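You operate a simulated robot arm through the tools that you are given. There is no shell and no other tool. Be economical: measure what you need, move in short steps, check, and stop when the job is done.

You are at the controls of a simulated two-armed robot. One attempt, no reset.

Task
Send the four trains over the single line, earliest due time first.

Only the result counts: the job must be done as asked and must still hold three seconds after the hand-in. Knocking over, shifting, dropping, spilling or breaking anything else fails it.

Robot
Two 7-joint arms with fingered hands on one trunk, on a base that drives. Base frame: it is fixed to the floor where the robot stands at the start and does not move with it; the origin is under the middle of the robot, x ahead of it, y to its left, z up. Units: m, degrees, N and s.
The left shoulder is at the start at [0.081, 0.173, 1.153], the right one opposite. With the tool pointing down near the work surface each hand reaches from about 0.1 to 0.78 m from the robot's upright axis, wherever it stands, measured 20 degrees to its own side. Places, roughly: something [-9.8, 0.1, 0]. Payload 3.5 kg a hand.
The tool frame of a hand sits at the grasp point between the pads (the TCP): z along the fingers, y along the line on which they close. The tips reach 0.03 m beyond it. Largest opening 0.104 m; the body of the gripper starts 0.035 m behind the TCP. The gripper is a hand of 3 fingers: y runs from the thumb to the fingers, the wrist lies at [-0.015, -0.104, -0.178] in the tool frame, and closing takes about 1.5 s.
Orientation is that of the tool frame in the base frame, as a unit quaternion [w, x, y, z]. With the fingers straight down and the wrist toward the robot, the tool's x, y and z point along [0, 1, 0], [1, 0, 0] and [0, 0, -1] of the base frame.

Tools
- The arms move only by the tool jog_arm. It takes "left_commands", "right_commands" or both (then of equal length, played together; a hand with none holds still); each is a list of rows, each a list of 6 numbers: the shift along the tool's x, y, z in m, then the turn, a rotation vector about the tool's x, y, z in degrees. In form: [[tx, ty, tz, rx, ry, rz], ...]. A call has 1 to 12 rows; each row is the pose to reach, as a shift and turn from the pose commanded when the call began, along the tool's axes at that moment. "left_hand" and "right_hand" are, for a hand that has rows, the gripper command, from -1 (shut) to 1 (fully open), values between in proportion, set as the call begins (left out, the last holds). Each row takes 0.2 s and may step no farther than 0.05 m and 8.6 degrees from the row before; otherwise, or with a gripper value out of range, the whole call is refused. A pose out of reach is approached as far as the arm can. The call stops where the force on the tool passes 90 N (or 10 N more than at its start, if that is more) or the arm is blocked; 0.2 s more then pass. Each finger travels about 0.072 m/s and halts on what it meets, pressing with about 28 N; the grip force reading is that of the motor and also rises with nothing between the fingers. The clock runs only during rows and for 0.2 s after the last one: add rows that repeat a pose to give the fingers time. It gives the time, the measured TCP pose, the force on the tool (base axes), the opening and the grip force at its end, in the units of the frame above (readings bear some noise), with the torque about the TCP (base axes, N m) and any sound that the robot's microphone picked up, and new pictures: "views" is both (left out), scene, wrist or none (wrist: the cameras of the hands that moved).
- Cameras (640 x 400 px; columns grow to the right, rows downward): "scene" is now at [0.1789, -0.0248, 1.3399]; the picture's right is [-0.33, -0.94, 0.00], its down [-0.44, 0.15, -0.88] and it looks along [0.83, -0.29, -0.47] (base axes); focal length 270 px, centre (320, 200). "left" rides on the left gripper at [-0.064, -0.094, -0.117] in its tool frame; the picture's right is [-0.72, -0.33, 0.61], its down [0.64, -0.65, 0.40] and it looks along [0.27, 0.68, 0.68] (tool axes); focal length 238 px, centre (320, 200). "right" rides on the right gripper at [0.064, -0.094, -0.117] in its tool frame; the picture's right is [-0.72, 0.33, -0.61], its down [-0.64, -0.65, 0.40] and it looks along [-0.27, 0.68, 0.68] (tool axes); focal length 238 px, centre (320, 200). There is no depth. A picture from a camera that has moved, and an enlarged one, comes with that camera's place and axes in the base frame and with its lens. The place of the scene camera against the robot may be out by one fixed shift of up to 0.012 m in any direction.
- raise_lower(by): slides the trunk up (or, below 0, down) by that many m; the arms and the scene camera ride with it, the base frame stays. It gives what a move gives, with no picture.
- base_move(legs): drives the robot by 1 to 6 legs, each [ahead, left, turn to the left] in m, m and degrees, along the robot's own axes; the way and the turn of a leg run together, so that a leg with both is an arc; at most 1.5 m and 180 degrees a leg. The arms and the cameras ride along, it lands a little off, and it stops where it bumps. It gives what a move gives, and a new picture of the scene camera.
- finger_targets(index, middle, thumb_bend, thumb_turn, hand): sets how far each is bent, from 0 (flat) to 1 (curled in); at 0.3 the hand is open as for a grip, at 0.7 the pads meet at the TCP. One left out holds its place. A second passes; each finger stops where it meets its share of the squeeze, and holds until it gets a number again. A gripper value or a shape takes the hand back. It gives what a move gives, with no picture; readings hold the bend of each and the force on the fingers (four entries, about 0 where the hand has none), thumb and palm. thumb_turn goes from beside the hand (0) to across from the fingers (1), as for a grip.
- set_grasp(shape, hand): the hand has 3 fingers and takes this shape, open, in about a second: jaw (thumb against the fingers, like two jaws); tri (thumb and two fingers); tip (a fingertip pinch); poke (one finger out to press); point (the index stretched); flat (the hand flat); cup (the hand cupped); fist (a fist). The gripper value then closes the fingers along that shape, each until it touches; the sizes above hold for jaw. It gives what a move gives, with no picture.
- turn_head(pan, tilt): turns the head with the scene camera to pan (to the left, within 86 degrees either way) and tilt (down, from -29 to 69), counted from straight ahead of the robot. It gives what a move gives, and a new picture of the scene camera.
- inspect(camera, box): a new picture of the part [left, top, right, bottom] of that camera's present view, enlarged. The clock stands still meanwhile.
- finish_job(): hands the job in; it is judged then, once.

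Go step by step. Nothing tells you exact positions but the pictures and the camera data: compare them with the known pose of the tool, close in by small moves and look again before you grip or let go. The budget is 120 turns and 260 pictures, counting those below and the enlarged ones. Unless the task says otherwise, let go and move clear before handing in, and close with one line.

The tools are called after "Emit:" as name(argument=value, ...) on one line, values as JSON. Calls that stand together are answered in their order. jog_arm: Moves the arms, as the interface text tells. Its arguments: {"type":"object","properties":{"left_commands":{"type":"array","items":{"type":"array","items":{"type":"number"}}},"left_hand":{"type":"number"},"right_commands":{"type":"array","items":{"type":"array","items":{"type":"number"}}},"right_hand":{"type":"number"},"views":{"type":"string","enum":["both","scene","wrist","none"]}},"required":[]} The other tools are called the same way: raise_lower (by) slides the trunk up or down; set_grasp (shape, hand) gives the hand a shape; finger_targets (index, middle, thumb_bend, thumb_turn, hand) moves the fingers one by one; base_move (legs) drives the base; turn_head (pan, tilt) turns the head that bears the scene camera; inspect (camera, box) takes an enlarged picture of a part of a camera's view; finish_job () hands the job in.

At the start:

```text
time_s: 0.0
left_position: [0.5636, 0.0664, 1.2091]
left_tcp_rot: [0.0, 0.707, 0.707, 0.0]
left_contact_force: [0.5, -0.5, -0.4]
left_torque: [0.0, 0.0, -0.05]
left_opening: 0.1039
left_grip_force: 0.1
left_shape: jaw
left_bend: [0.3, 0.3, 0.3, 0.98]
left_finger forces: [0.0, 0.1, 0.0, 0.0, 0.0, 0.1]
right_position: [0.3744, -0.3168, 1.094]
right_tcp_rot: [0.0, 0.708, 0.707, -0.001]
right_contact_force: [-0.2, 0.1, -0.2]
right_torque: [-0.03, -0.01, 0.0]
right_opening: 0.1036
right_grip_force: 0.0
right_shape: jaw
right_bend: [0.3, 0.3, 0.3, 0.98]
right_finger forces: [0.0, 0.0, 0.0, 0.1, 0.0, 0.0]
trunk travel left (down, up): [-0.25, 0.504]
robot x, y, heading: [-0.0, -0.0009, 0.0]
head pan, tilt: [-19.3, 27.9]
```

scene: 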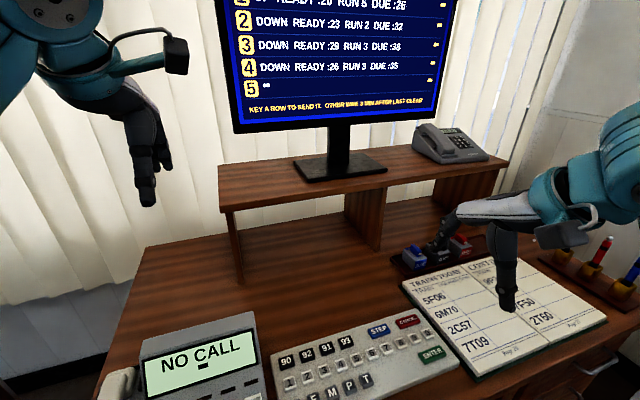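
right: 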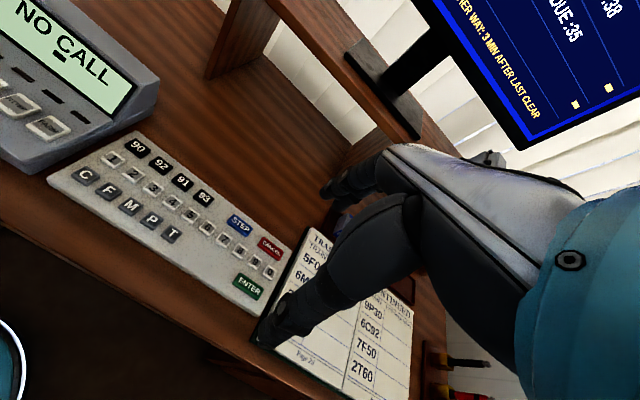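
left: 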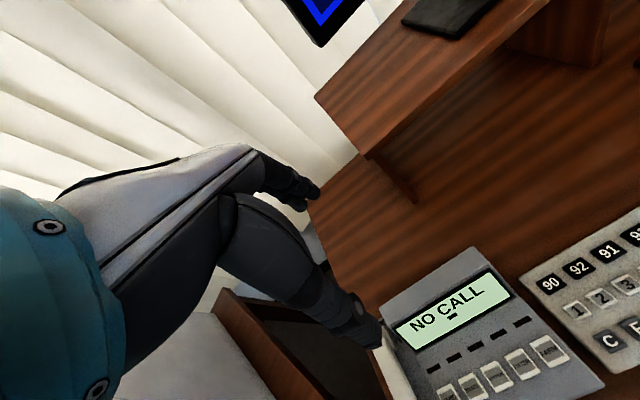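

I see a signaller's desk with a monitor, keyboard, phone panel and register. I'll look up at the monitor to read the whole screen first.

Emit:
turn_head(pan=-10, tilt=5)

Emit:
inspect(camera="scene", box=[160, 80, 480, 280])

Emit:
turn_head(pan=-10, tilt=45)

Emit:
inspect(camera="scene", box=[180, 120, 500, 320])

```text
time_s: 0.9
left_position: [0.5631, 0.068, 1.2101]
left_tcp_rot: [0.0, 0.707, 0.707, 0.0]
left_contact_force: [-0.2, 0.1, -1.0]
left_torque: [-0.05, 0.0, -0.01]
left_opening: 0.1038
left_grip_force: 0.0
left_shape: jaw
left_bend: [0.3, 0.3, 0.3, 0.98]
left_finger forces: [0.1, 0.0, 0.1, 0.0, 0.1, 0.1]
right_position: [0.3754, -0.3168, 1.0954]
right_tcp_rot: [-0.001, 0.707, 0.707, 0.0]
right_contact_force: [-0.2, 0.2, -0.4]
right_torque: [0.04, 0.01, -0.01]
right_opening: 0.1039
right_grip_force: 0.2
right_shape: jaw
right_bend: [0.3, 0.3, 0.3, 0.98]
right_finger forces: [0.0, 0.0, 0.0, 0.1, 0.0, 0.0]
trunk travel left (down, up): [-0.25, 0.504]
robot x, y, heading: [-0.003, -0.0013, 0.3]
head pan, tilt: [-10.0, 5.0]
camera scene: at [0.1833, -0.0107, 1.377], right [-0.17, -0.98, 0.0], down [-0.09, 0.02, -1.0], along [0.98, -0.17, -0.09], focal length 270 px, centre (320, 200)
```

scene: 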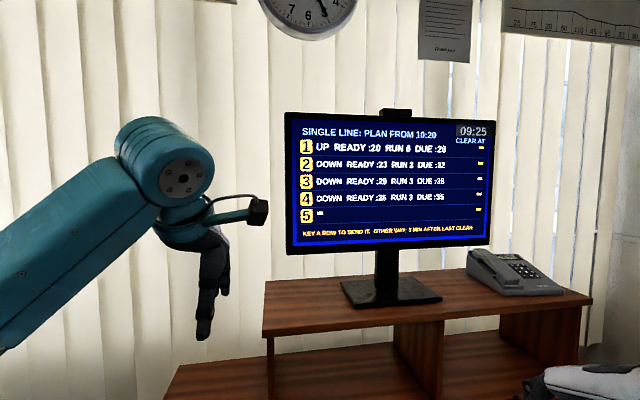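

```text
2.00 times, centred on (320, 180) of scene
camera zoom: at [0.1833, -0.0107, 1.377], right [-0.17, -0.98, 0.0], down [-0.09, 0.02, -1.0], along [0.98, -0.17, -0.09], focal length 540 px, centre (320, 240)
```

zoom: 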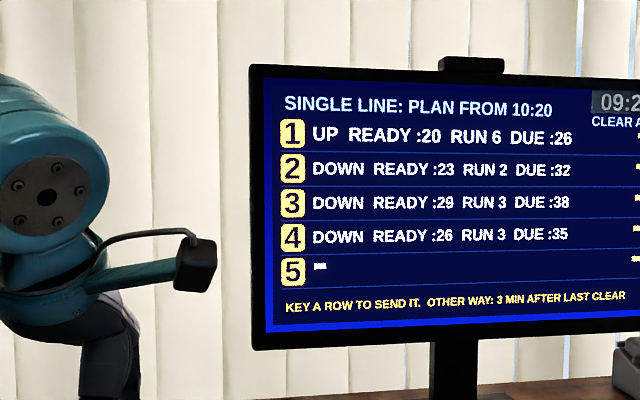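

```text
time_s: 1.9
left_position: [0.5643, 0.0673, 1.2107]
left_tcp_rot: [0.0, 0.707, 0.707, 0.001]
left_contact_force: [0.4, 0.1, -0.5]
left_torque: [-0.01, 0.0, 0.02]
left_opening: 0.1034
left_grip_force: 0.0
left_shape: jaw
left_bend: [0.3, 0.3, 0.3, 0.98]
left_finger forces: [0.0, 0.0, 0.0, 0.0, 0.0, 0.0]
right_position: [0.376, -0.3168, 1.0955]
right_tcp_rot: [0.0, 0.707, 0.707, 0.0]
right_contact_force: [0.2, 0.2, 0.1]
right_torque: [0.02, 0.01, 0.0]
right_opening: 0.1036
right_grip_force: 0.0
right_shape: jaw
right_bend: [0.3, 0.3, 0.3, 0.98]
right_finger forces: [0.0, 0.0, 0.0, 0.1, 0.0, 0.0]
trunk travel left (down, up): [-0.25, 0.504]
robot x, y, heading: [0.0014, -0.0025, 0.0]
head pan, tilt: [-10.0, 45.0]
camera scene: at [0.1729, -0.0088, 1.3141], right [-0.17, -0.98, 0.0], down [-0.7, 0.12, -0.71], along [0.7, -0.12, -0.71], focal length 270 px, centre (320, 200)
```

scene: 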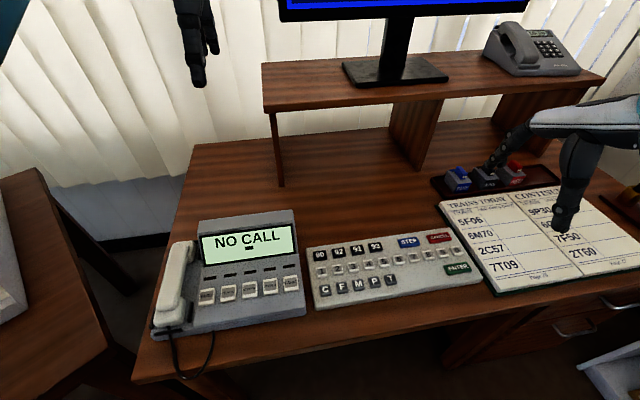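

```text
2.00 times, centred on (340, 220) of scene
camera zoom: at [0.1729, -0.0088, 1.3141], right [-0.17, -0.98, 0.0], down [-0.7, 0.12, -0.71], along [0.7, -0.12, -0.71], focal length 540 px, centre (280, 160)
```

zoom: 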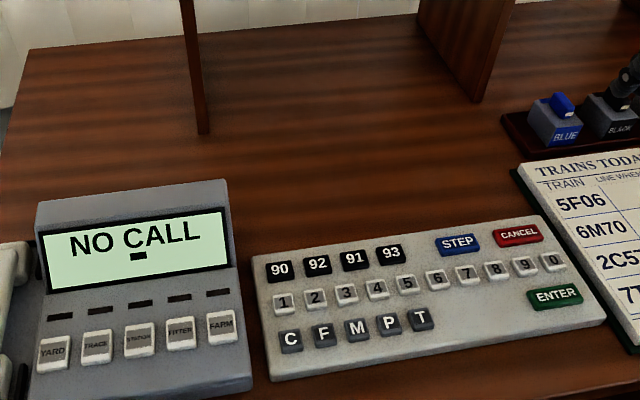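

The order by due time is row 1 (:26), 2 (:32), 4 (:35), 3 (:38). The digit keys look to be at about x=0.49 and z=0.76, from y≈-0.067 (key 1) with roughly 0.037 m pitch. I'll shape the right hand to poke and look.

Emit:
set_grasp(shape="poke", hand="right")

Emit:
jog_arm(right_commands=[[0.04, 0.02, 0.03, 0, 0, 0], [0.08, 0.04, 0.06, 0, 0, 0], [0.12, 0.06, 0.09, 0, 0, 0], [0.16, 0.08, 0.12, 0, 0, 0], [0.2, 0.08, 0.14, 0, 0, 0], [0.2, 0.08, 0.14, 0, 0, 0]])

```text
time_s: 2.8
left_position: [0.5631, 0.0666, 1.2097]
left_tcp_rot: [0.0, 0.707, 0.707, 0.001]
left_contact_force: [0.0, 0.4, -0.4]
left_torque: [-0.03, -0.02, -0.05]
left_opening: 0.1038
left_grip_force: 0.1
left_shape: jaw
left_bend: [0.3, 0.3, 0.3, 0.98]
left_finger forces: [0.1, 0.0, 0.0, 0.0, 0.1, 0.0]
right_position: [0.3758, -0.3167, 1.0956]
right_tcp_rot: [0.0, 0.707, 0.707, 0.0]
right_contact_force: [-1.0, -0.5, 0.2]
right_torque: [-0.04, 0.01, -0.02]
right_opening: 0.0002
right_grip_force: 0.0
right_shape: poke
right_bend: [0.7, 0.7, 1.0, 1.0]
right_finger forces: [0.1, 0.0, 0.0, 0.0, 0.0, 0.0]
trunk travel left (down, up): [-0.25, 0.504]
robot x, y, heading: [-0.0001, 0.0008, 0.1]
head pan, tilt: [-10.0, 45.0]
```

```text
refused: row 1 steps farther than a row can; nothing moved
```

The shape is set, but that step was too long. I'll move toward key 1 in smaller steps.

Emit:
jog_arm(right_commands=[[0.04, 0.016, 0.02, 0, 0, 0], [0.08, 0.032, 0.04, 0, 0, 0], [0.12, 0.048, 0.06, 0, 0, 0], [0.16, 0.064, 0.08, 0, 0, 0], [0.2, 0.08, 0.1, 0, 0, 0], [0.22, 0.09, 0.14, 0, 0, 0], [0.22, 0.09, 0.14, 0, 0, 0]])

```text
time_s: 4.4
left_position: [0.5633, 0.0665, 1.2107]
left_tcp_rot: [-0.001, 0.706, 0.708, -0.001]
left_contact_force: [0.2, -0.3, 0.0]
left_torque: [0.02, -0.03, 0.0]
left_opening: 0.1037
left_grip_force: 0.1
left_shape: jaw
left_bend: [0.3, 0.3, 0.3, 0.98]
left_finger forces: [0.0, 0.0, 0.1, 0.0, 0.0, 0.0]
right_position: [0.4649, -0.0969, 0.9547]
right_tcp_rot: [0.0, 0.707, 0.707, 0.0]
right_contact_force: [0.0, -0.1, -0.2]
right_torque: [-0.01, -0.02, -0.01]
right_opening: 0.0003
right_grip_force: 0.1
right_shape: poke
right_bend: [0.7, 0.7, 1.0, 1.0]
right_finger forces: [0.0, 0.0, 0.0, 0.0, 0.0, 0.0]
trunk travel left (down, up): [-0.25, 0.504]
robot x, y, heading: [0.0001, 0.0015, -0.1]
head pan, tilt: [-10.0, 45.0]
camera scene: at [0.1728, -0.0088, 1.3141], right [-0.17, -0.98, 0.0], down [-0.7, 0.12, -0.71], along [0.7, -0.12, -0.71], focal length 270 px, centre (320, 200)
camera right: at [0.3724, -0.0333, 1.0711], right [0.33, -0.72, 0.61], down [-0.65, -0.64, -0.4], along [0.68, -0.27, -0.68], focal length 238 px, centre (320, 200)
```

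scene: 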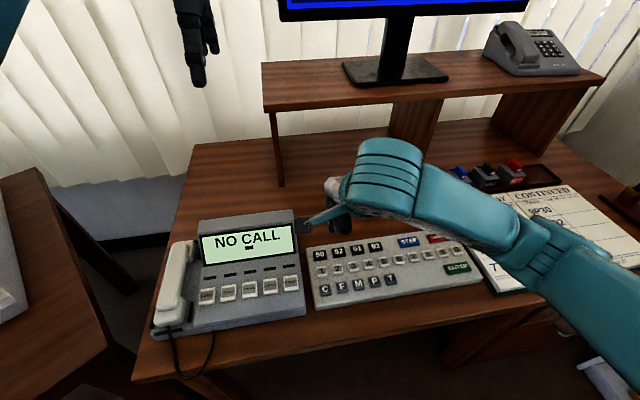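
right: 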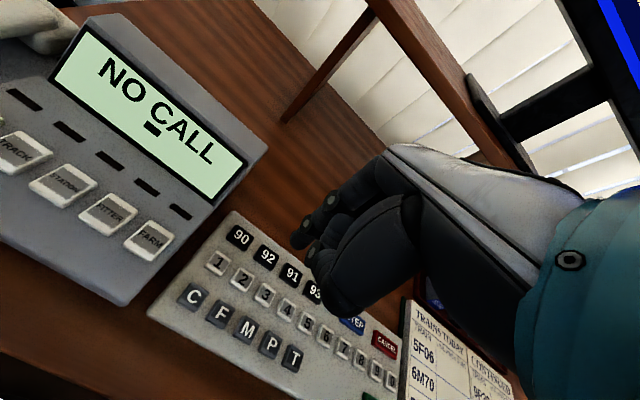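

The hand is above the keyboard. I'll enlarge the view to see where the poking fingertip is.

Emit:
inspect(camera="right", box=[200, 130, 440, 280])

Emit:
set_grasp(shape="point", hand="right")

Emit:
inspect(camera="right", box=[160, 130, 480, 330])

```text
2.67 times, centred on (320, 205) of right
camera zoom: at [0.3724, -0.0333, 1.0711], right [0.33, -0.72, 0.61], down [-0.65, -0.64, -0.4], along [0.68, -0.27, -0.68], focal length 636 px, centre (320, 187)
```

zoom: 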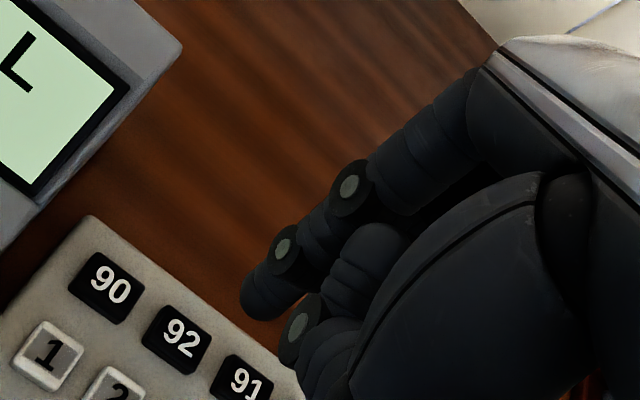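

```text
time_s: 5.3
left_position: [0.5636, 0.0673, 1.2111]
left_tcp_rot: [0.0, 0.707, 0.707, 0.0]
left_contact_force: [0.2, -0.4, 0.2]
left_torque: [0.02, 0.0, 0.02]
left_opening: 0.1037
left_grip_force: 0.0
left_shape: jaw
left_bend: [0.3, 0.3, 0.3, 0.98]
left_finger forces: [0.0, 0.0, 0.1, 0.0, 0.0, 0.0]
right_position: [0.4656, -0.0992, 0.9552]
right_tcp_rot: [0.0, 0.708, 0.707, 0.0]
right_contact_force: [-0.5, -0.1, -0.3]
right_torque: [-0.01, 0.02, 0.01]
right_opening: 0.0
right_grip_force: 0.0
right_shape: point
right_bend: [0.2, 1.0, 0.98, 0.88]
right_finger forces: [0.0, 0.0, 0.1, 0.1, 0.0, 0.0]
trunk travel left (down, up): [-0.25, 0.504]
robot x, y, heading: [-0.0023, -0.0024, -0.0]
head pan, tilt: [-10.0, 45.0]
```

```text
2.00 times, centred on (320, 230) of right
camera zoom: at [0.3724, -0.0337, 1.0714], right [0.33, -0.72, 0.61], down [-0.65, -0.64, -0.4], along [0.68, -0.27, -0.68], focal length 477 px, centre (320, 140)
```

zoom: 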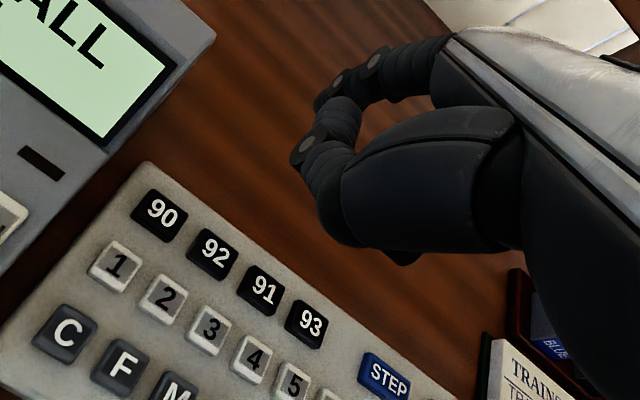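

Point keeps only the index out but hides it from the wrist camera. I'll try index 0.6 with the middle and thumb curled, move lower, and look again.

Emit:
finger_targets(hand="right", index=0.5, middle=1.0, thumb_bend=1.0, thumb_turn=0.3)

Emit:
jog_arm(right_commands=[[0, 0, 0.04, 0, 0, 0], [0, 0, 0.06, 0, 0, 0], [0, 0, 0.06, 0, 0, 0]])

Emit:
inspect(camera="right", box=[160, 130, 480, 330])

Emit:
inspect(camera="scene", box=[240, 150, 480, 300])

```text
time_s: 6.3
left_position: [0.5625, 0.0675, 1.2093]
left_tcp_rot: [0.0, 0.708, 0.707, 0.0]
left_contact_force: [-0.6, 0.4, -1.0]
left_torque: [0.0, 0.04, 0.0]
left_opening: 0.1037
left_grip_force: 0.1
left_shape: jaw
left_bend: [0.3, 0.3, 0.3, 0.98]
left_finger forces: [0.1, 0.1, 0.1, 0.0, 0.0, 0.0]
right_position: [0.4667, -0.0987, 0.9544]
right_tcp_rot: [0.0, 0.707, 0.707, 0.0]
right_contact_force: [0.5, 0.6, 0.5]
right_torque: [-0.03, 0.03, 0.0]
right_opening: 0.0441
right_grip_force: 0.0
right_shape: fingers
right_bend: [0.5, 1.0, 1.0, 0.31]
right_finger forces: [0.0, 0.0, 0.0, 0.0, 0.0, 0.1]
trunk travel left (down, up): [-0.25, 0.504]
robot x, y, heading: [-0.0019, -0.0001, -0.1]
head pan, tilt: [-10.0, 45.0]
```

```text
time_s: 7.1
left_position: [0.5632, 0.0683, 1.2108]
left_tcp_rot: [0.0, 0.707, 0.707, 0.001]
left_contact_force: [-0.1, -0.3, -0.9]
left_torque: [0.0, -0.03, 0.0]
left_opening: 0.1037
left_grip_force: 0.0
left_shape: jaw
left_bend: [0.3, 0.3, 0.3, 0.98]
left_finger forces: [0.0, 0.0, 0.1, 0.0, 0.0, 0.0]
right_position: [0.4651, -0.0979, 0.8952]
right_tcp_rot: [-0.001, 0.707, 0.707, 0.0]
right_contact_force: [0.5, -0.2, 0.8]
right_torque: [0.0, 0.03, 0.02]
right_opening: 0.0443
right_grip_force: 0.0
right_shape: fingers
right_bend: [0.5, 1.0, 1.0, 0.31]
right_finger forces: [0.0, 0.0, 0.0, 0.0, 0.0, 0.0]
trunk travel left (down, up): [-0.25, 0.504]
robot x, y, heading: [0.0005, -0.0002, 0.0]
head pan, tilt: [-10.0, 45.0]
camera scene: at [0.1729, -0.0088, 1.314], right [-0.17, -0.98, 0.0], down [-0.7, 0.12, -0.71], along [0.7, -0.12, -0.71], focal length 270 px, centre (320, 200)
camera right: at [0.372, -0.0327, 1.011], right [0.33, -0.72, 0.61], down [-0.65, -0.64, -0.4], along [0.68, -0.27, -0.68], focal length 238 px, centre (320, 200)
```

scene: 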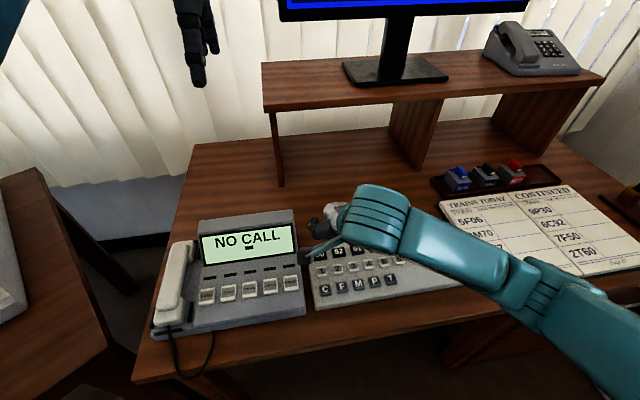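
right: 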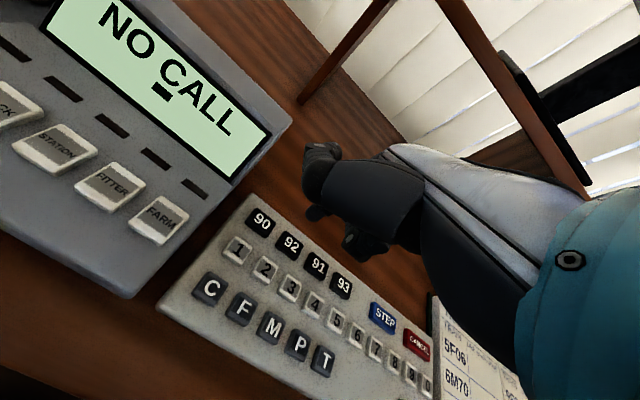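

```text
2.00 times, centred on (320, 230) of right
camera zoom: at [0.372, -0.0327, 1.011], right [0.33, -0.72, 0.61], down [-0.65, -0.64, -0.4], along [0.68, -0.27, -0.68], focal length 477 px, centre (320, 140)
```

zoom: 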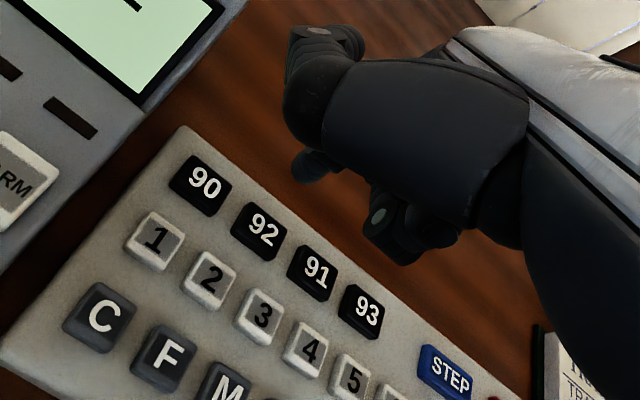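

```text
2.67 times, centred on (360, 225) of scene
camera zoom: at [0.1729, -0.0088, 1.314], right [-0.17, -0.98, 0.0], down [-0.7, 0.12, -0.71], along [0.7, -0.12, -0.71], focal length 720 px, centre (213, 133)
```

zoom: 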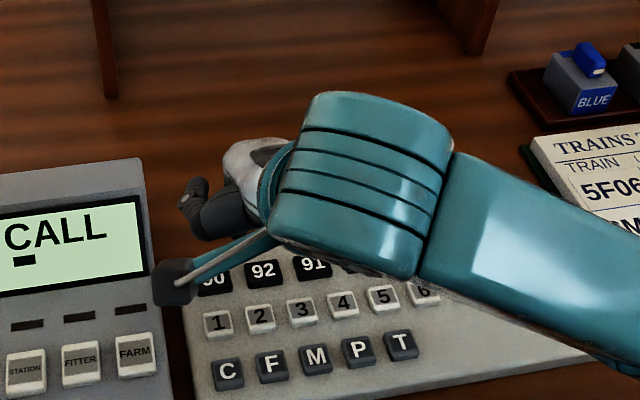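

The index is hidden on the far side of the hand. The middle finger is on the camera side, so I'll use it to press, with the index and thumb curled.

Emit:
finger_targets(hand="right", index=1.0, middle=0.4, thumb_bend=1.0, thumb_turn=1.0)

Emit:
inspect(camera="right", box=[160, 130, 480, 330])

```text
time_s: 8.1
left_position: [0.5636, 0.0672, 1.2105]
left_tcp_rot: [0.001, 0.707, 0.707, 0.0]
left_contact_force: [0.3, -0.5, 0.1]
left_torque: [0.02, 0.01, 0.02]
left_opening: 0.1035
left_grip_force: 0.0
left_shape: jaw
left_bend: [0.3, 0.3, 0.3, 0.98]
left_finger forces: [0.1, 0.0, 0.0, 0.1, 0.0, 0.0]
right_position: [0.4659, -0.0978, 0.8942]
right_tcp_rot: [0.0, 0.707, 0.707, 0.001]
right_contact_force: [-0.2, -0.5, -0.7]
right_torque: [0.0, 0.01, 0.0]
right_opening: 0.0378
right_grip_force: 0.0
right_shape: fingers
right_bend: [0.93, 0.4, 1.0, 0.84]
right_finger forces: [0.0, 0.0, 0.1, 0.1, 0.0, 0.0]
trunk travel left (down, up): [-0.25, 0.504]
robot x, y, heading: [-0.0044, -0.0027, 0.0]
head pan, tilt: [-10.0, 45.0]
```

```text
2.00 times, centred on (320, 230) of right
camera zoom: at [0.372, -0.0327, 1.0112], right [0.33, -0.72, 0.61], down [-0.65, -0.64, -0.4], along [0.68, -0.27, -0.68], focal length 477 px, centre (320, 140)
```

zoom: 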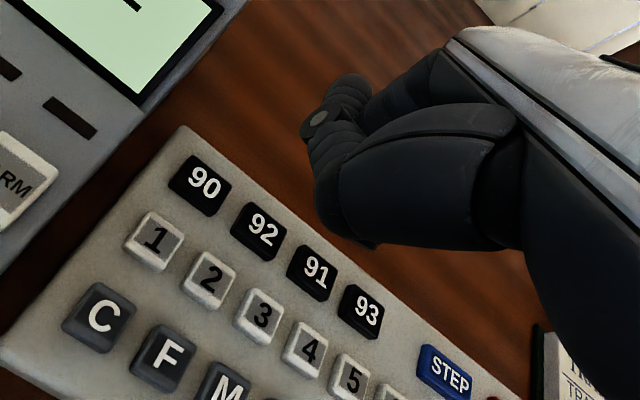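

Which finger is which is still unclear. I'll try index 0.7 (tip near the TCP), with the middle and thumb curled.

Emit:
finger_targets(hand="right", index=0.7, middle=1.0, thumb_bend=1.0, thumb_turn=1.0)

Emit:
inspect(camera="right", box=[200, 130, 440, 280])

Emit:
finger_targets(hand="right", index=1.0, middle=0.7)

Emit:
inspect(camera="right", box=[200, 130, 440, 280])

```text
time_s: 9.1
left_position: [0.5633, 0.0676, 1.2107]
left_tcp_rot: [0.0, 0.707, 0.707, 0.0]
left_contact_force: [-0.9, -0.9, 0.4]
left_torque: [-0.02, -0.01, 0.0]
left_opening: 0.104
left_grip_force: 0.0
left_shape: jaw
left_bend: [0.3, 0.3, 0.3, 0.98]
left_finger forces: [0.1, 0.0, 0.0, 0.0, 0.0, 0.0]
right_position: [0.4641, -0.0975, 0.8943]
right_tcp_rot: [0.0, 0.707, 0.707, 0.0]
right_contact_force: [0.5, 0.0, 0.8]
right_torque: [0.0, 0.01, -0.02]
right_opening: 0.034
right_grip_force: 0.0
right_shape: fingers
right_bend: [0.7, 1.0, 0.99, 0.95]
right_finger forces: [0.1, 0.0, 0.1, 0.0, 0.0, 0.0]
trunk travel left (down, up): [-0.25, 0.504]
robot x, y, heading: [-0.0007, 0.0003, 0.2]
head pan, tilt: [-10.0, 45.0]
```

```text
2.67 times, centred on (320, 205) of right
camera zoom: at [0.372, -0.0327, 1.0111], right [0.33, -0.72, 0.61], down [-0.65, -0.64, -0.4], along [0.68, -0.27, -0.68], focal length 636 px, centre (320, 187)
```

zoom: 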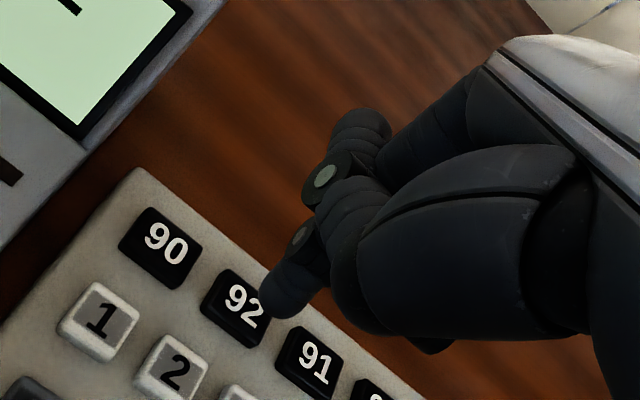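

```text
time_s: 10.1
left_position: [0.5647, 0.0668, 1.2107]
left_tcp_rot: [0.0, 0.707, 0.707, 0.0]
left_contact_force: [-1.8, -0.3, -0.4]
left_torque: [0.02, 0.0, 0.0]
left_opening: 0.1037
left_grip_force: 0.0
left_shape: jaw
left_bend: [0.3, 0.3, 0.3, 0.98]
left_finger forces: [0.0, 0.0, 0.0, 0.0, 0.0, 0.0]
right_position: [0.466, -0.0974, 0.8949]
right_tcp_rot: [0.0, 0.707, 0.707, 0.0]
right_contact_force: [-0.8, 0.7, 1.4]
right_torque: [0.02, -0.01, -0.03]
right_opening: 0.0373
right_grip_force: 0.1
right_shape: fingers
right_bend: [0.9, 0.7, 0.99, 0.94]
right_finger forces: [0.1, 0.0, 0.1, 0.0, 0.0, 0.1]
trunk travel left (down, up): [-0.25, 0.504]
robot x, y, heading: [0.0008, -0.0015, 0.1]
head pan, tilt: [-10.0, 45.0]
```

```text
2.67 times, centred on (320, 205) of right
camera zoom: at [0.372, -0.0327, 1.0112], right [0.33, -0.72, 0.61], down [-0.65, -0.64, -0.4], along [0.68, -0.27, -0.68], focal length 636 px, centre (320, 187)
```

zoom: 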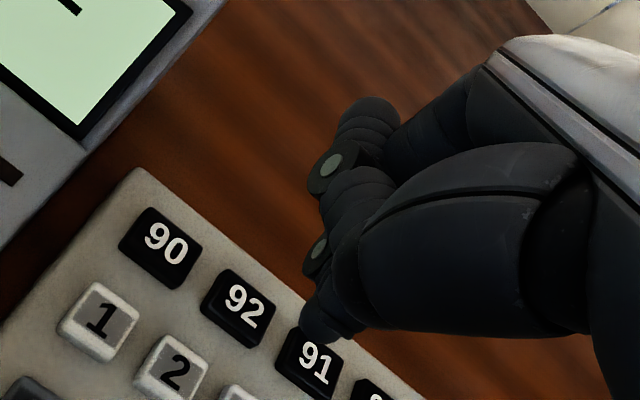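

The wrist camera can't separate the fingers. I'll yaw the right hand about 85° so its wrist lies to the right and the scene camera sees the fingers from the side.

Emit:
jog_arm(right_commands=[[0, 0, 0, 0, 0, -8.5], [0, 0, 0, 0, 0, -17], [0, 0, 0, 0, 0, -25.5], [0, 0, 0, 0, 0, -34], [0, 0, 0, 0, 0, -42.5], [0, 0, 0, 0, 0, -51], [0, 0, 0, 0, 0, -59.5], [0, 0, 0, 0, 0, -68], [0, 0, 0, 0, 0, -76.5], [0, 0, 0, 0, 0, -85], [0, 0, 0, 0, 0, -85]])

Emit:
inspect(camera="scene", box=[240, 150, 480, 300])

```text
time_s: 12.5
left_position: [0.5631, 0.0675, 1.2097]
left_tcp_rot: [0.0, 0.707, 0.707, -0.001]
left_contact_force: [-0.3, 0.5, 0.5]
left_torque: [0.01, 0.03, 0.0]
left_opening: 0.1036
left_grip_force: 0.0
left_shape: jaw
left_bend: [0.3, 0.3, 0.3, 0.98]
left_finger forces: [0.0, 0.1, 0.0, 0.0, 0.0, 0.0]
right_position: [0.4665, -0.0965, 0.894]
right_tcp_rot: [0.0, 0.044, 0.999, 0.0]
right_contact_force: [0.2, 0.5, 0.6]
right_torque: [0.04, -0.02, -0.01]
right_opening: 0.0373
right_grip_force: 0.1
right_shape: fingers
right_bend: [0.9, 0.7, 0.99, 0.94]
right_finger forces: [0.0, 0.0, 0.1, 0.0, 0.0, 0.0]
trunk travel left (down, up): [-0.25, 0.504]
robot x, y, heading: [0.0006, -0.004, 0.2]
head pan, tilt: [-10.0, 45.0]
camera scene: at [0.1728, -0.0089, 1.314], right [-0.17, -0.98, 0.0], down [-0.7, 0.12, -0.71], along [0.7, -0.12, -0.71], focal length 270 px, centre (320, 200)
camera right: at [0.3946, -0.1844, 1.0114], right [0.74, 0.26, 0.61], down [0.58, -0.7, -0.4], along [0.33, 0.66, -0.68], focal length 238 px, centre (320, 200)
```

scene: 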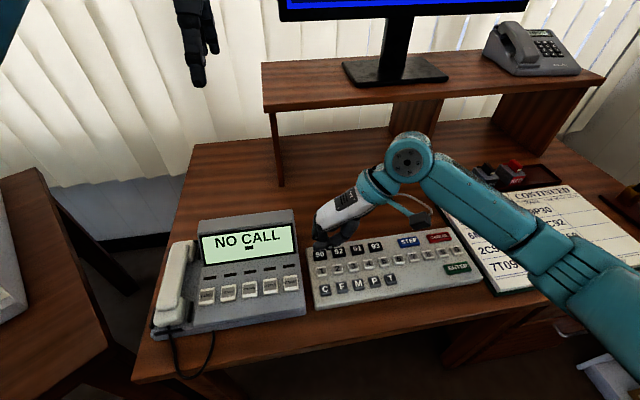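
right: 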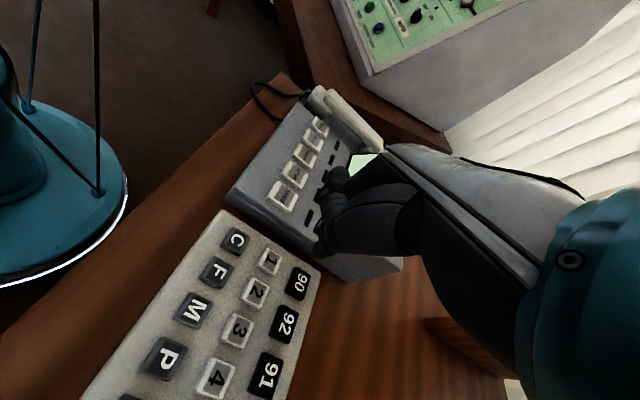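

```text
2.67 times, centred on (360, 225) of scene
camera zoom: at [0.1728, -0.0089, 1.314], right [-0.17, -0.98, 0.0], down [-0.7, 0.12, -0.71], along [0.7, -0.12, -0.71], focal length 720 px, centre (213, 133)
```

zoom: 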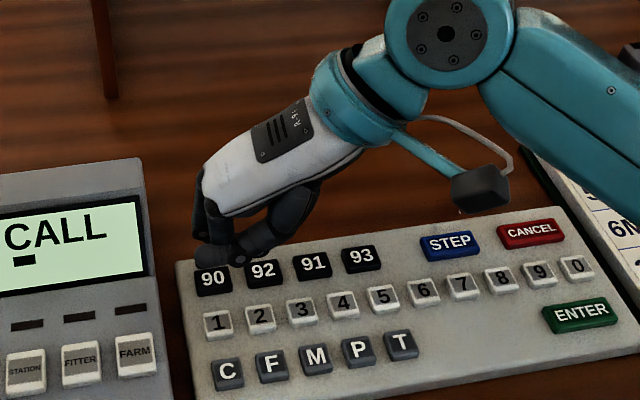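

The hand is now clearly visible. I'll compare the poke shape with single-finger settings in this view.

Emit:
set_grasp(shape="poke", hand="right")

Emit:
inspect(camera="scene", box=[280, 170, 440, 270])

Emit:
finger_targets(hand="right", index=0.45, middle=1.0, thumb_bend=1.0, thumb_turn=1.0)

Emit:
inspect(camera="scene", box=[280, 170, 440, 270])

```text
time_s: 13.4
left_position: [0.5635, 0.0674, 1.2109]
left_tcp_rot: [0.0, 0.707, 0.707, 0.0]
left_contact_force: [0.2, -0.5, -0.3]
left_torque: [0.0, 0.01, -0.01]
left_opening: 0.1036
left_grip_force: 0.0
left_shape: jaw
left_bend: [0.3, 0.3, 0.3, 0.98]
left_finger forces: [0.0, 0.0, 0.1, 0.1, 0.0, 0.0]
right_position: [0.4654, -0.0978, 0.8941]
right_tcp_rot: [0.0, 0.044, 0.999, 0.0]
right_contact_force: [0.0, 0.0, 0.0]
right_torque: [-0.02, -0.01, -0.02]
right_opening: 0.0
right_grip_force: 0.0
right_shape: poke
right_bend: [0.7, 0.7, 1.0, 0.87]
right_finger forces: [0.1, 0.1, 0.1, 0.0, 0.0, 0.0]
trunk travel left (down, up): [-0.25, 0.504]
robot x, y, heading: [0.0017, 0.0003, 0.0]
head pan, tilt: [-10.0, 45.0]
```

```text
4.00 times, centred on (360, 220) of scene
camera zoom: at [0.1729, -0.0088, 1.314], right [-0.17, -0.98, 0.0], down [-0.7, 0.12, -0.71], along [0.7, -0.12, -0.71], focal length 1081 px, centre (160, 120)
```

zoom: 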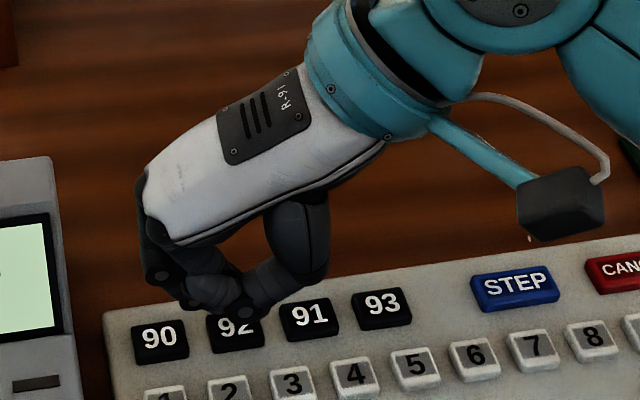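

```text
time_s: 14.4
left_position: [0.563, 0.0668, 1.2108]
left_tcp_rot: [0.0, 0.707, 0.707, 0.0]
left_contact_force: [0.3, 0.3, 0.3]
left_torque: [0.01, 0.01, -0.01]
left_opening: 0.1034
left_grip_force: 0.0
left_shape: jaw
left_bend: [0.3, 0.3, 0.3, 0.98]
left_finger forces: [0.0, 0.0, 0.1, 0.0, 0.0, 0.0]
right_position: [0.4657, -0.0975, 0.8945]
right_tcp_rot: [0.0, 0.043, 0.999, 0.0]
right_contact_force: [-0.5, -0.1, 0.3]
right_torque: [0.03, 0.03, 0.01]
right_opening: 0.0301
right_grip_force: 0.0
right_shape: fingers
right_bend: [0.55, 1.0, 0.98, 0.97]
right_finger forces: [0.0, 0.1, 0.1, 0.1, 0.0, 0.0]
trunk travel left (down, up): [-0.25, 0.504]
robot x, y, heading: [-0.0, -0.0007, 0.0]
head pan, tilt: [-10.0, 45.0]
```

```text
4.00 times, centred on (360, 220) of scene
camera zoom: at [0.1729, -0.0088, 1.314], right [-0.17, -0.98, 0.0], down [-0.7, 0.12, -0.71], along [0.7, -0.12, -0.71], focal length 1081 px, centre (160, 120)
```

zoom: 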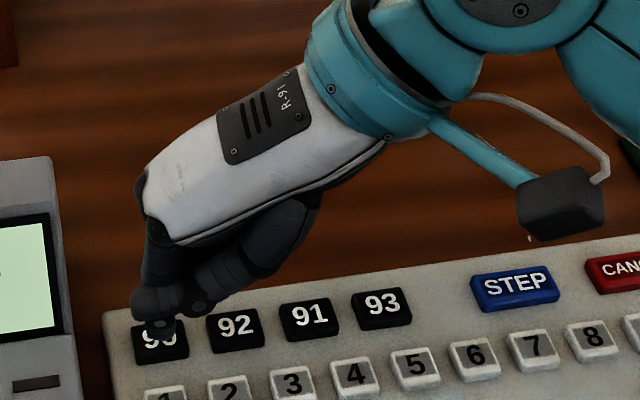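

I'll try a straighter index with the thumb moved to the side, and look from both cameras.

Emit:
finger_targets(hand="right", index=0.25, middle=1.0, thumb_bend=1.0, thumb_turn=0.0)

Emit:
inspect(camera="scene", box=[280, 170, 440, 270])

Emit:
finger_targets(hand="right", index=0.25, middle=1.0, thumb_bend=0.5, thumb_turn=0.0)

Emit:
inspect(camera="scene", box=[280, 170, 440, 270])

```text
time_s: 15.4
left_position: [0.564, 0.0683, 1.2097]
left_tcp_rot: [0.0, 0.708, 0.707, 0.001]
left_contact_force: [0.0, 0.2, 0.0]
left_torque: [-0.01, 0.03, 0.01]
left_opening: 0.1037
left_grip_force: 0.0
left_shape: jaw
left_bend: [0.3, 0.3, 0.3, 0.98]
left_finger forces: [0.1, 0.1, 0.0, 0.0, 0.0, 0.0]
right_position: [0.4654, -0.0971, 0.8952]
right_tcp_rot: [0.0, 0.044, 0.999, 0.001]
right_contact_force: [-0.1, -0.1, -0.1]
right_torque: [0.01, 0.02, 0.01]
right_opening: 0.0514
right_grip_force: 0.0
right_shape: fingers
right_bend: [0.25, 1.0, 1.0, 0.0]
right_finger forces: [0.0, 0.1, 0.0, 0.0, 0.0, 0.1]
trunk travel left (down, up): [-0.25, 0.504]
robot x, y, heading: [0.0016, -0.0015, -0.1]
head pan, tilt: [-10.0, 45.0]
```

```text
4.00 times, centred on (360, 220) of scene
camera zoom: at [0.1729, -0.0088, 1.314], right [-0.17, -0.98, 0.0], down [-0.7, 0.12, -0.71], along [0.7, -0.12, -0.71], focal length 1081 px, centre (160, 120)
```

zoom: 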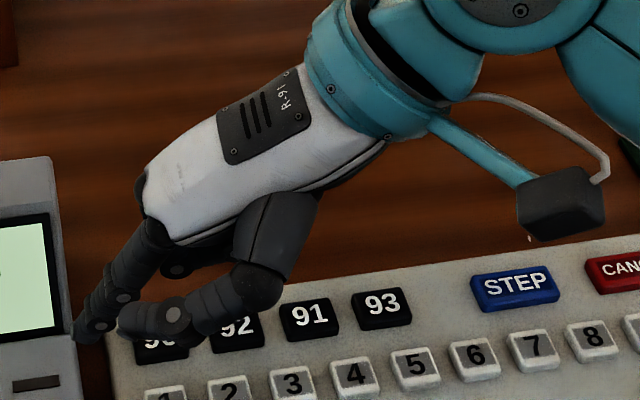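

```text
time_s: 16.4
left_position: [0.5639, 0.0675, 1.2103]
left_tcp_rot: [0.0, 0.708, 0.707, 0.0]
left_contact_force: [0.1, 1.2, -0.3]
left_torque: [-0.04, -0.03, 0.01]
left_opening: 0.1033
left_grip_force: 0.0
left_shape: jaw
left_bend: [0.3, 0.3, 0.3, 0.98]
left_finger forces: [0.0, 0.0, 0.0, 0.0, 0.1, 0.0]
right_position: [0.4657, -0.0976, 0.8959]
right_tcp_rot: [0.0, 0.044, 0.999, 0.0]
right_contact_force: [0.6, -0.6, 0.2]
right_torque: [-0.01, 0.02, -0.01]
right_opening: 0.1225
right_grip_force: 0.0
right_shape: fingers
right_bend: [0.25, 1.0, 0.5, 0.0]
right_finger forces: [0.0, 0.0, 0.0, 0.0, 0.0, 0.0]
trunk travel left (down, up): [-0.25, 0.504]
robot x, y, heading: [0.0011, -0.0006, 0.1]
head pan, tilt: [-10.0, 45.0]
```

```text
4.00 times, centred on (360, 220) of scene
camera zoom: at [0.1729, -0.0088, 1.314], right [-0.17, -0.98, 0.0], down [-0.7, 0.12, -0.71], along [0.7, -0.12, -0.71], focal length 1081 px, centre (160, 120)
```

zoom: 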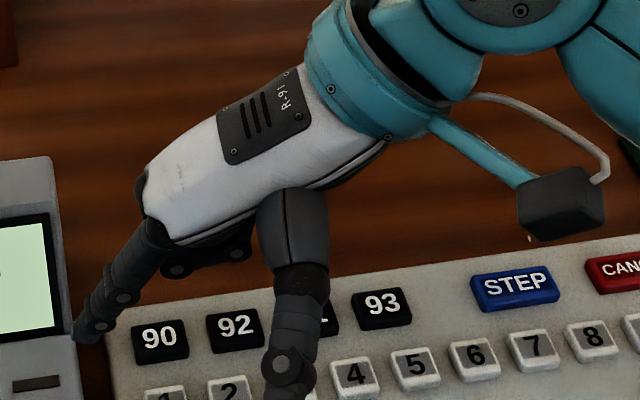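

Now it's clear: the index is on the left, the middle is curled, and the thumb was hanging down. I'll curl the thumb, stretch the index and tilt the hand 30° so the finger points straight down.

Emit:
finger_targets(hand="right", index=0.2, middle=1.0, thumb_bend=1.0, thumb_turn=0.6)

Emit:
jog_arm(right_commands=[[0, 0, 0, 7.5, 0, 0], [0, 0, 0, 15, 0, 0], [0, 0, 0, 22.5, 0, 0], [0, 0, 0, 30, 0, 0], [0, 0, 0, 30, 0, 0]])

Emit:
inspect(camera="scene", box=[280, 170, 440, 270])

```text
time_s: 17.4
left_position: [0.5636, 0.0674, 1.2101]
left_tcp_rot: [0.0, 0.707, 0.707, 0.0]
left_contact_force: [-0.1, 0.0, -1.1]
left_torque: [0.0, 0.02, -0.01]
left_opening: 0.104
left_grip_force: 0.1
left_shape: jaw
left_bend: [0.3, 0.3, 0.3, 0.98]
left_finger forces: [0.1, 0.0, 0.0, 0.0, 0.0, 0.0]
right_position: [0.4643, -0.0976, 0.8954]
right_tcp_rot: [0.0, 0.043, 0.999, 0.0]
right_contact_force: [-0.5, -0.4, 0.1]
right_torque: [0.01, 0.01, 0.03]
right_opening: 0.0377
right_grip_force: 0.1
right_shape: fingers
right_bend: [0.2, 1.0, 1.0, 0.61]
right_finger forces: [0.0, 0.0, 0.0, 0.0, 0.0, 0.1]
trunk travel left (down, up): [-0.25, 0.504]
robot x, y, heading: [0.0005, 0.0019, -0.2]
head pan, tilt: [-10.0, 45.0]
```

```text
time_s: 18.6
left_position: [0.5633, 0.0668, 1.2099]
left_tcp_rot: [0.0, 0.707, 0.707, 0.0]
left_contact_force: [0.0, 0.0, 0.2]
left_torque: [-0.02, 0.02, 0.01]
left_opening: 0.1038
left_grip_force: 0.1
left_shape: jaw
left_bend: [0.3, 0.3, 0.3, 0.98]
left_finger forces: [0.0, 0.0, 0.0, 0.0, 0.0, 0.0]
right_position: [0.4656, -0.098, 0.894]
right_tcp_rot: [-0.011, 0.042, 0.965, -0.26]
right_contact_force: [-0.1, -0.1, 0.3]
right_torque: [-0.01, -0.03, -0.01]
right_opening: 0.0375
right_grip_force: 0.1
right_shape: fingers
right_bend: [0.2, 1.0, 1.0, 0.61]
right_finger forces: [0.1, 0.0, 0.0, 0.0, 0.0, 0.1]
trunk travel left (down, up): [-0.25, 0.504]
robot x, y, heading: [-0.0002, 0.0014, 0.1]
head pan, tilt: [-10.0, 45.0]
camera scene: at [0.1729, -0.009, 1.314], right [-0.17, -0.98, 0.0], down [-0.7, 0.12, -0.71], along [0.7, -0.12, -0.71], focal length 270 px, centre (320, 200)
camera right: at [0.4006, -0.1137, 1.0428], right [0.77, 0.53, 0.37], down [0.57, -0.82, -0.02], along [0.29, 0.23, -0.93], focal length 238 px, centre (320, 200)
```

scene: 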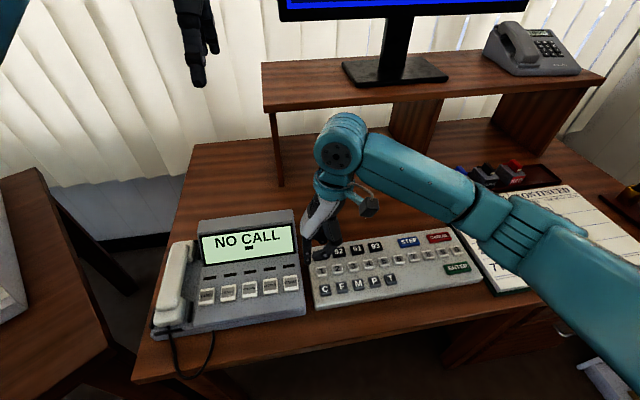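
right: 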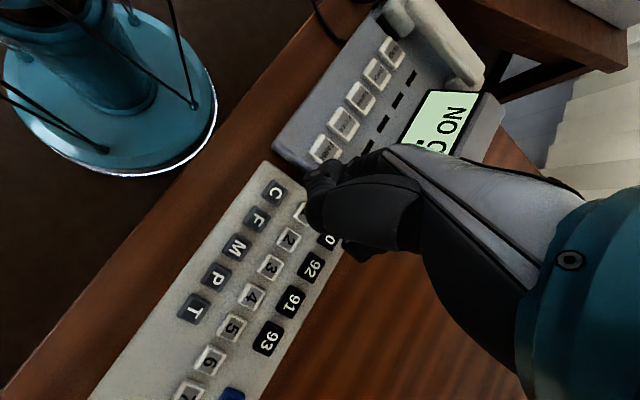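

```text
4.00 times, centred on (360, 220) of scene
camera zoom: at [0.1729, -0.009, 1.314], right [-0.17, -0.98, 0.0], down [-0.7, 0.12, -0.71], along [0.7, -0.12, -0.71], focal length 1081 px, centre (160, 120)
```

zoom: 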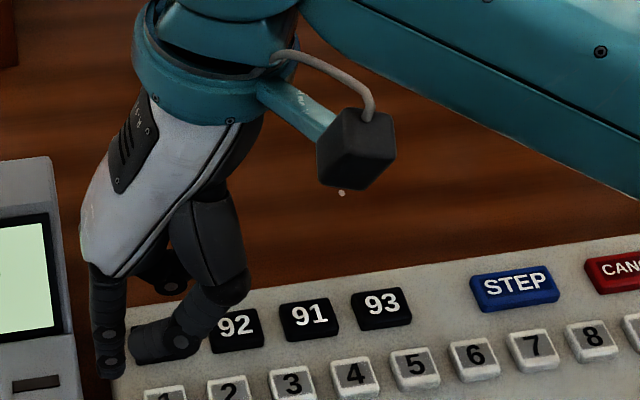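

The index now points down, but the curled thumb sits close to it. Opening the thumb outward should lift it well above the keys.

Emit:
finger_targets(hand="right", index=0.2, middle=1.0, thumb_bend=0.1, thumb_turn=1.0)

Emit:
inspect(camera="scene", box=[280, 170, 440, 270])

Emit:
inspect(camera="right", box=[200, 130, 440, 280])

```text
time_s: 19.6
left_position: [0.564, 0.0669, 1.2106]
left_tcp_rot: [0.0, 0.707, 0.708, 0.0]
left_contact_force: [-0.3, 0.0, -0.4]
left_torque: [0.0, -0.01, -0.01]
left_opening: 0.1037
left_grip_force: 0.0
left_shape: jaw
left_bend: [0.3, 0.3, 0.3, 0.98]
left_finger forces: [0.1, 0.0, 0.1, 0.1, 0.0, 0.1]
right_position: [0.4657, -0.0978, 0.8948]
right_tcp_rot: [-0.011, 0.042, 0.965, -0.259]
right_contact_force: [-0.3, 0.0, -0.3]
right_torque: [-0.01, 0.02, 0.01]
right_opening: 0.133
right_grip_force: 0.1
right_shape: fingers
right_bend: [0.2, 1.0, 0.1, 0.96]
right_finger forces: [0.0, 0.0, 0.1, 0.1, 0.0, 0.1]
trunk travel left (down, up): [-0.25, 0.504]
robot x, y, heading: [-0.0005, -0.0053, 0.0]
head pan, tilt: [-10.0, 45.0]
```

```text
4.00 times, centred on (360, 220) of scene
camera zoom: at [0.1729, -0.0088, 1.314], right [-0.17, -0.98, 0.0], down [-0.7, 0.12, -0.71], along [0.7, -0.12, -0.71], focal length 1081 px, centre (160, 120)
```

zoom: 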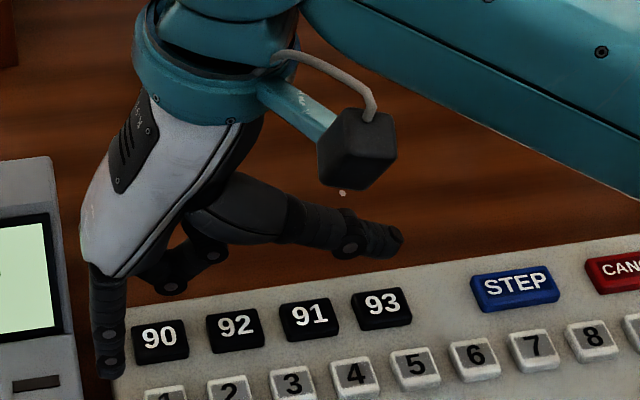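

```text
2.67 times, centred on (320, 205) of right
camera zoom: at [0.4006, -0.1138, 1.0428], right [0.77, 0.52, 0.37], down [0.57, -0.82, -0.02], along [0.29, 0.23, -0.93], focal length 636 px, centre (320, 187)
```

zoom: 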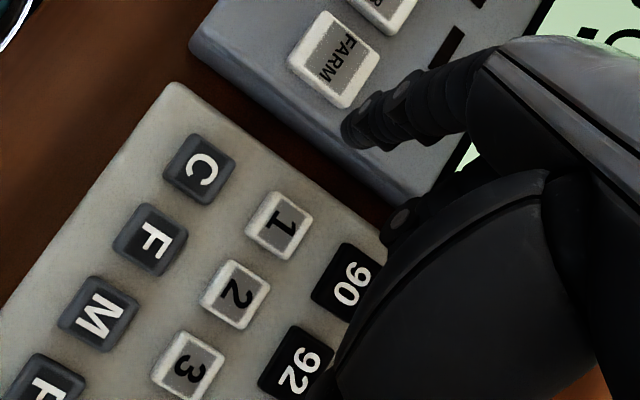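

The index is now the only low finger. I estimate its tip at about (0.465, -0.037, 0.84) and key 1 at about (0.485, -0.069, 0.76). I'll move to hover above key 1.

Emit:
jog_arm(right_commands=[[-0.0114, -0.003, 0.0248, 0, 0, 0], [-0.0227, -0.0061, 0.0496, 0, 0, 0], [-0.0227, -0.0061, 0.0496, 0, 0, 0]], views="none")

Emit:
inspect(camera="scene", box=[260, 190, 420, 290])

Emit:
inspect(camera="right", box=[200, 100, 440, 250])

```text
time_s: 20.4
left_position: [0.5634, 0.0671, 1.21]
left_tcp_rot: [0.0, 0.707, 0.707, 0.0]
left_contact_force: [0.4, 0.0, 0.1]
left_torque: [0.02, 0.03, 0.01]
left_opening: 0.1038
left_grip_force: 0.0
left_shape: jaw
left_bend: [0.3, 0.3, 0.3, 0.98]
left_finger forces: [0.0, 0.0, 0.0, 0.1, 0.0, 0.0]
right_position: [0.4865, -0.1288, 0.8564]
right_tcp_rot: [-0.011, 0.042, 0.965, -0.259]
right_contact_force: [0.2, -0.5, 0.0]
right_torque: [0.01, -0.02, -0.01]
right_opening: 0.133
right_grip_force: 0.0
right_shape: fingers
right_bend: [0.2, 1.0, 0.1, 0.96]
right_finger forces: [0.1, 0.1, 0.0, 0.1, 0.0, 0.0]
trunk travel left (down, up): [-0.25, 0.504]
robot x, y, heading: [-0.0024, -0.0046, 0.1]
head pan, tilt: [-10.0, 45.0]
```

```text
4.00 times, centred on (340, 240) of scene
camera zoom: at [0.1728, -0.0087, 1.314], right [-0.17, -0.98, 0.0], down [-0.7, 0.12, -0.71], along [0.7, -0.12, -0.71], focal length 1081 px, centre (240, 40)
```

zoom: 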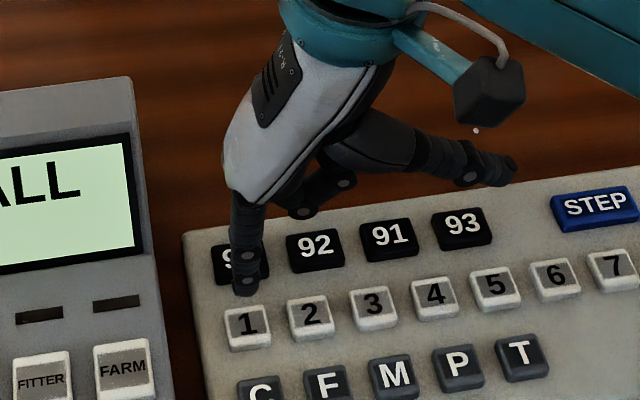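

```text
2.67 times, centred on (320, 175) of right
camera zoom: at [0.4208, -0.1452, 1.0039], right [0.77, 0.53, 0.37], down [0.57, -0.82, -0.02], along [0.29, 0.23, -0.93], focal length 636 px, centre (320, 267)
```

zoom: 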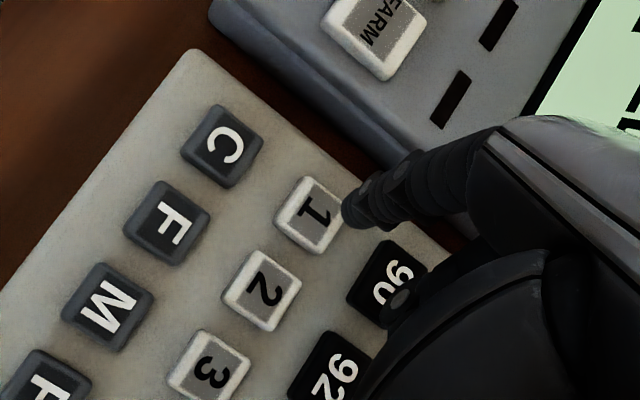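

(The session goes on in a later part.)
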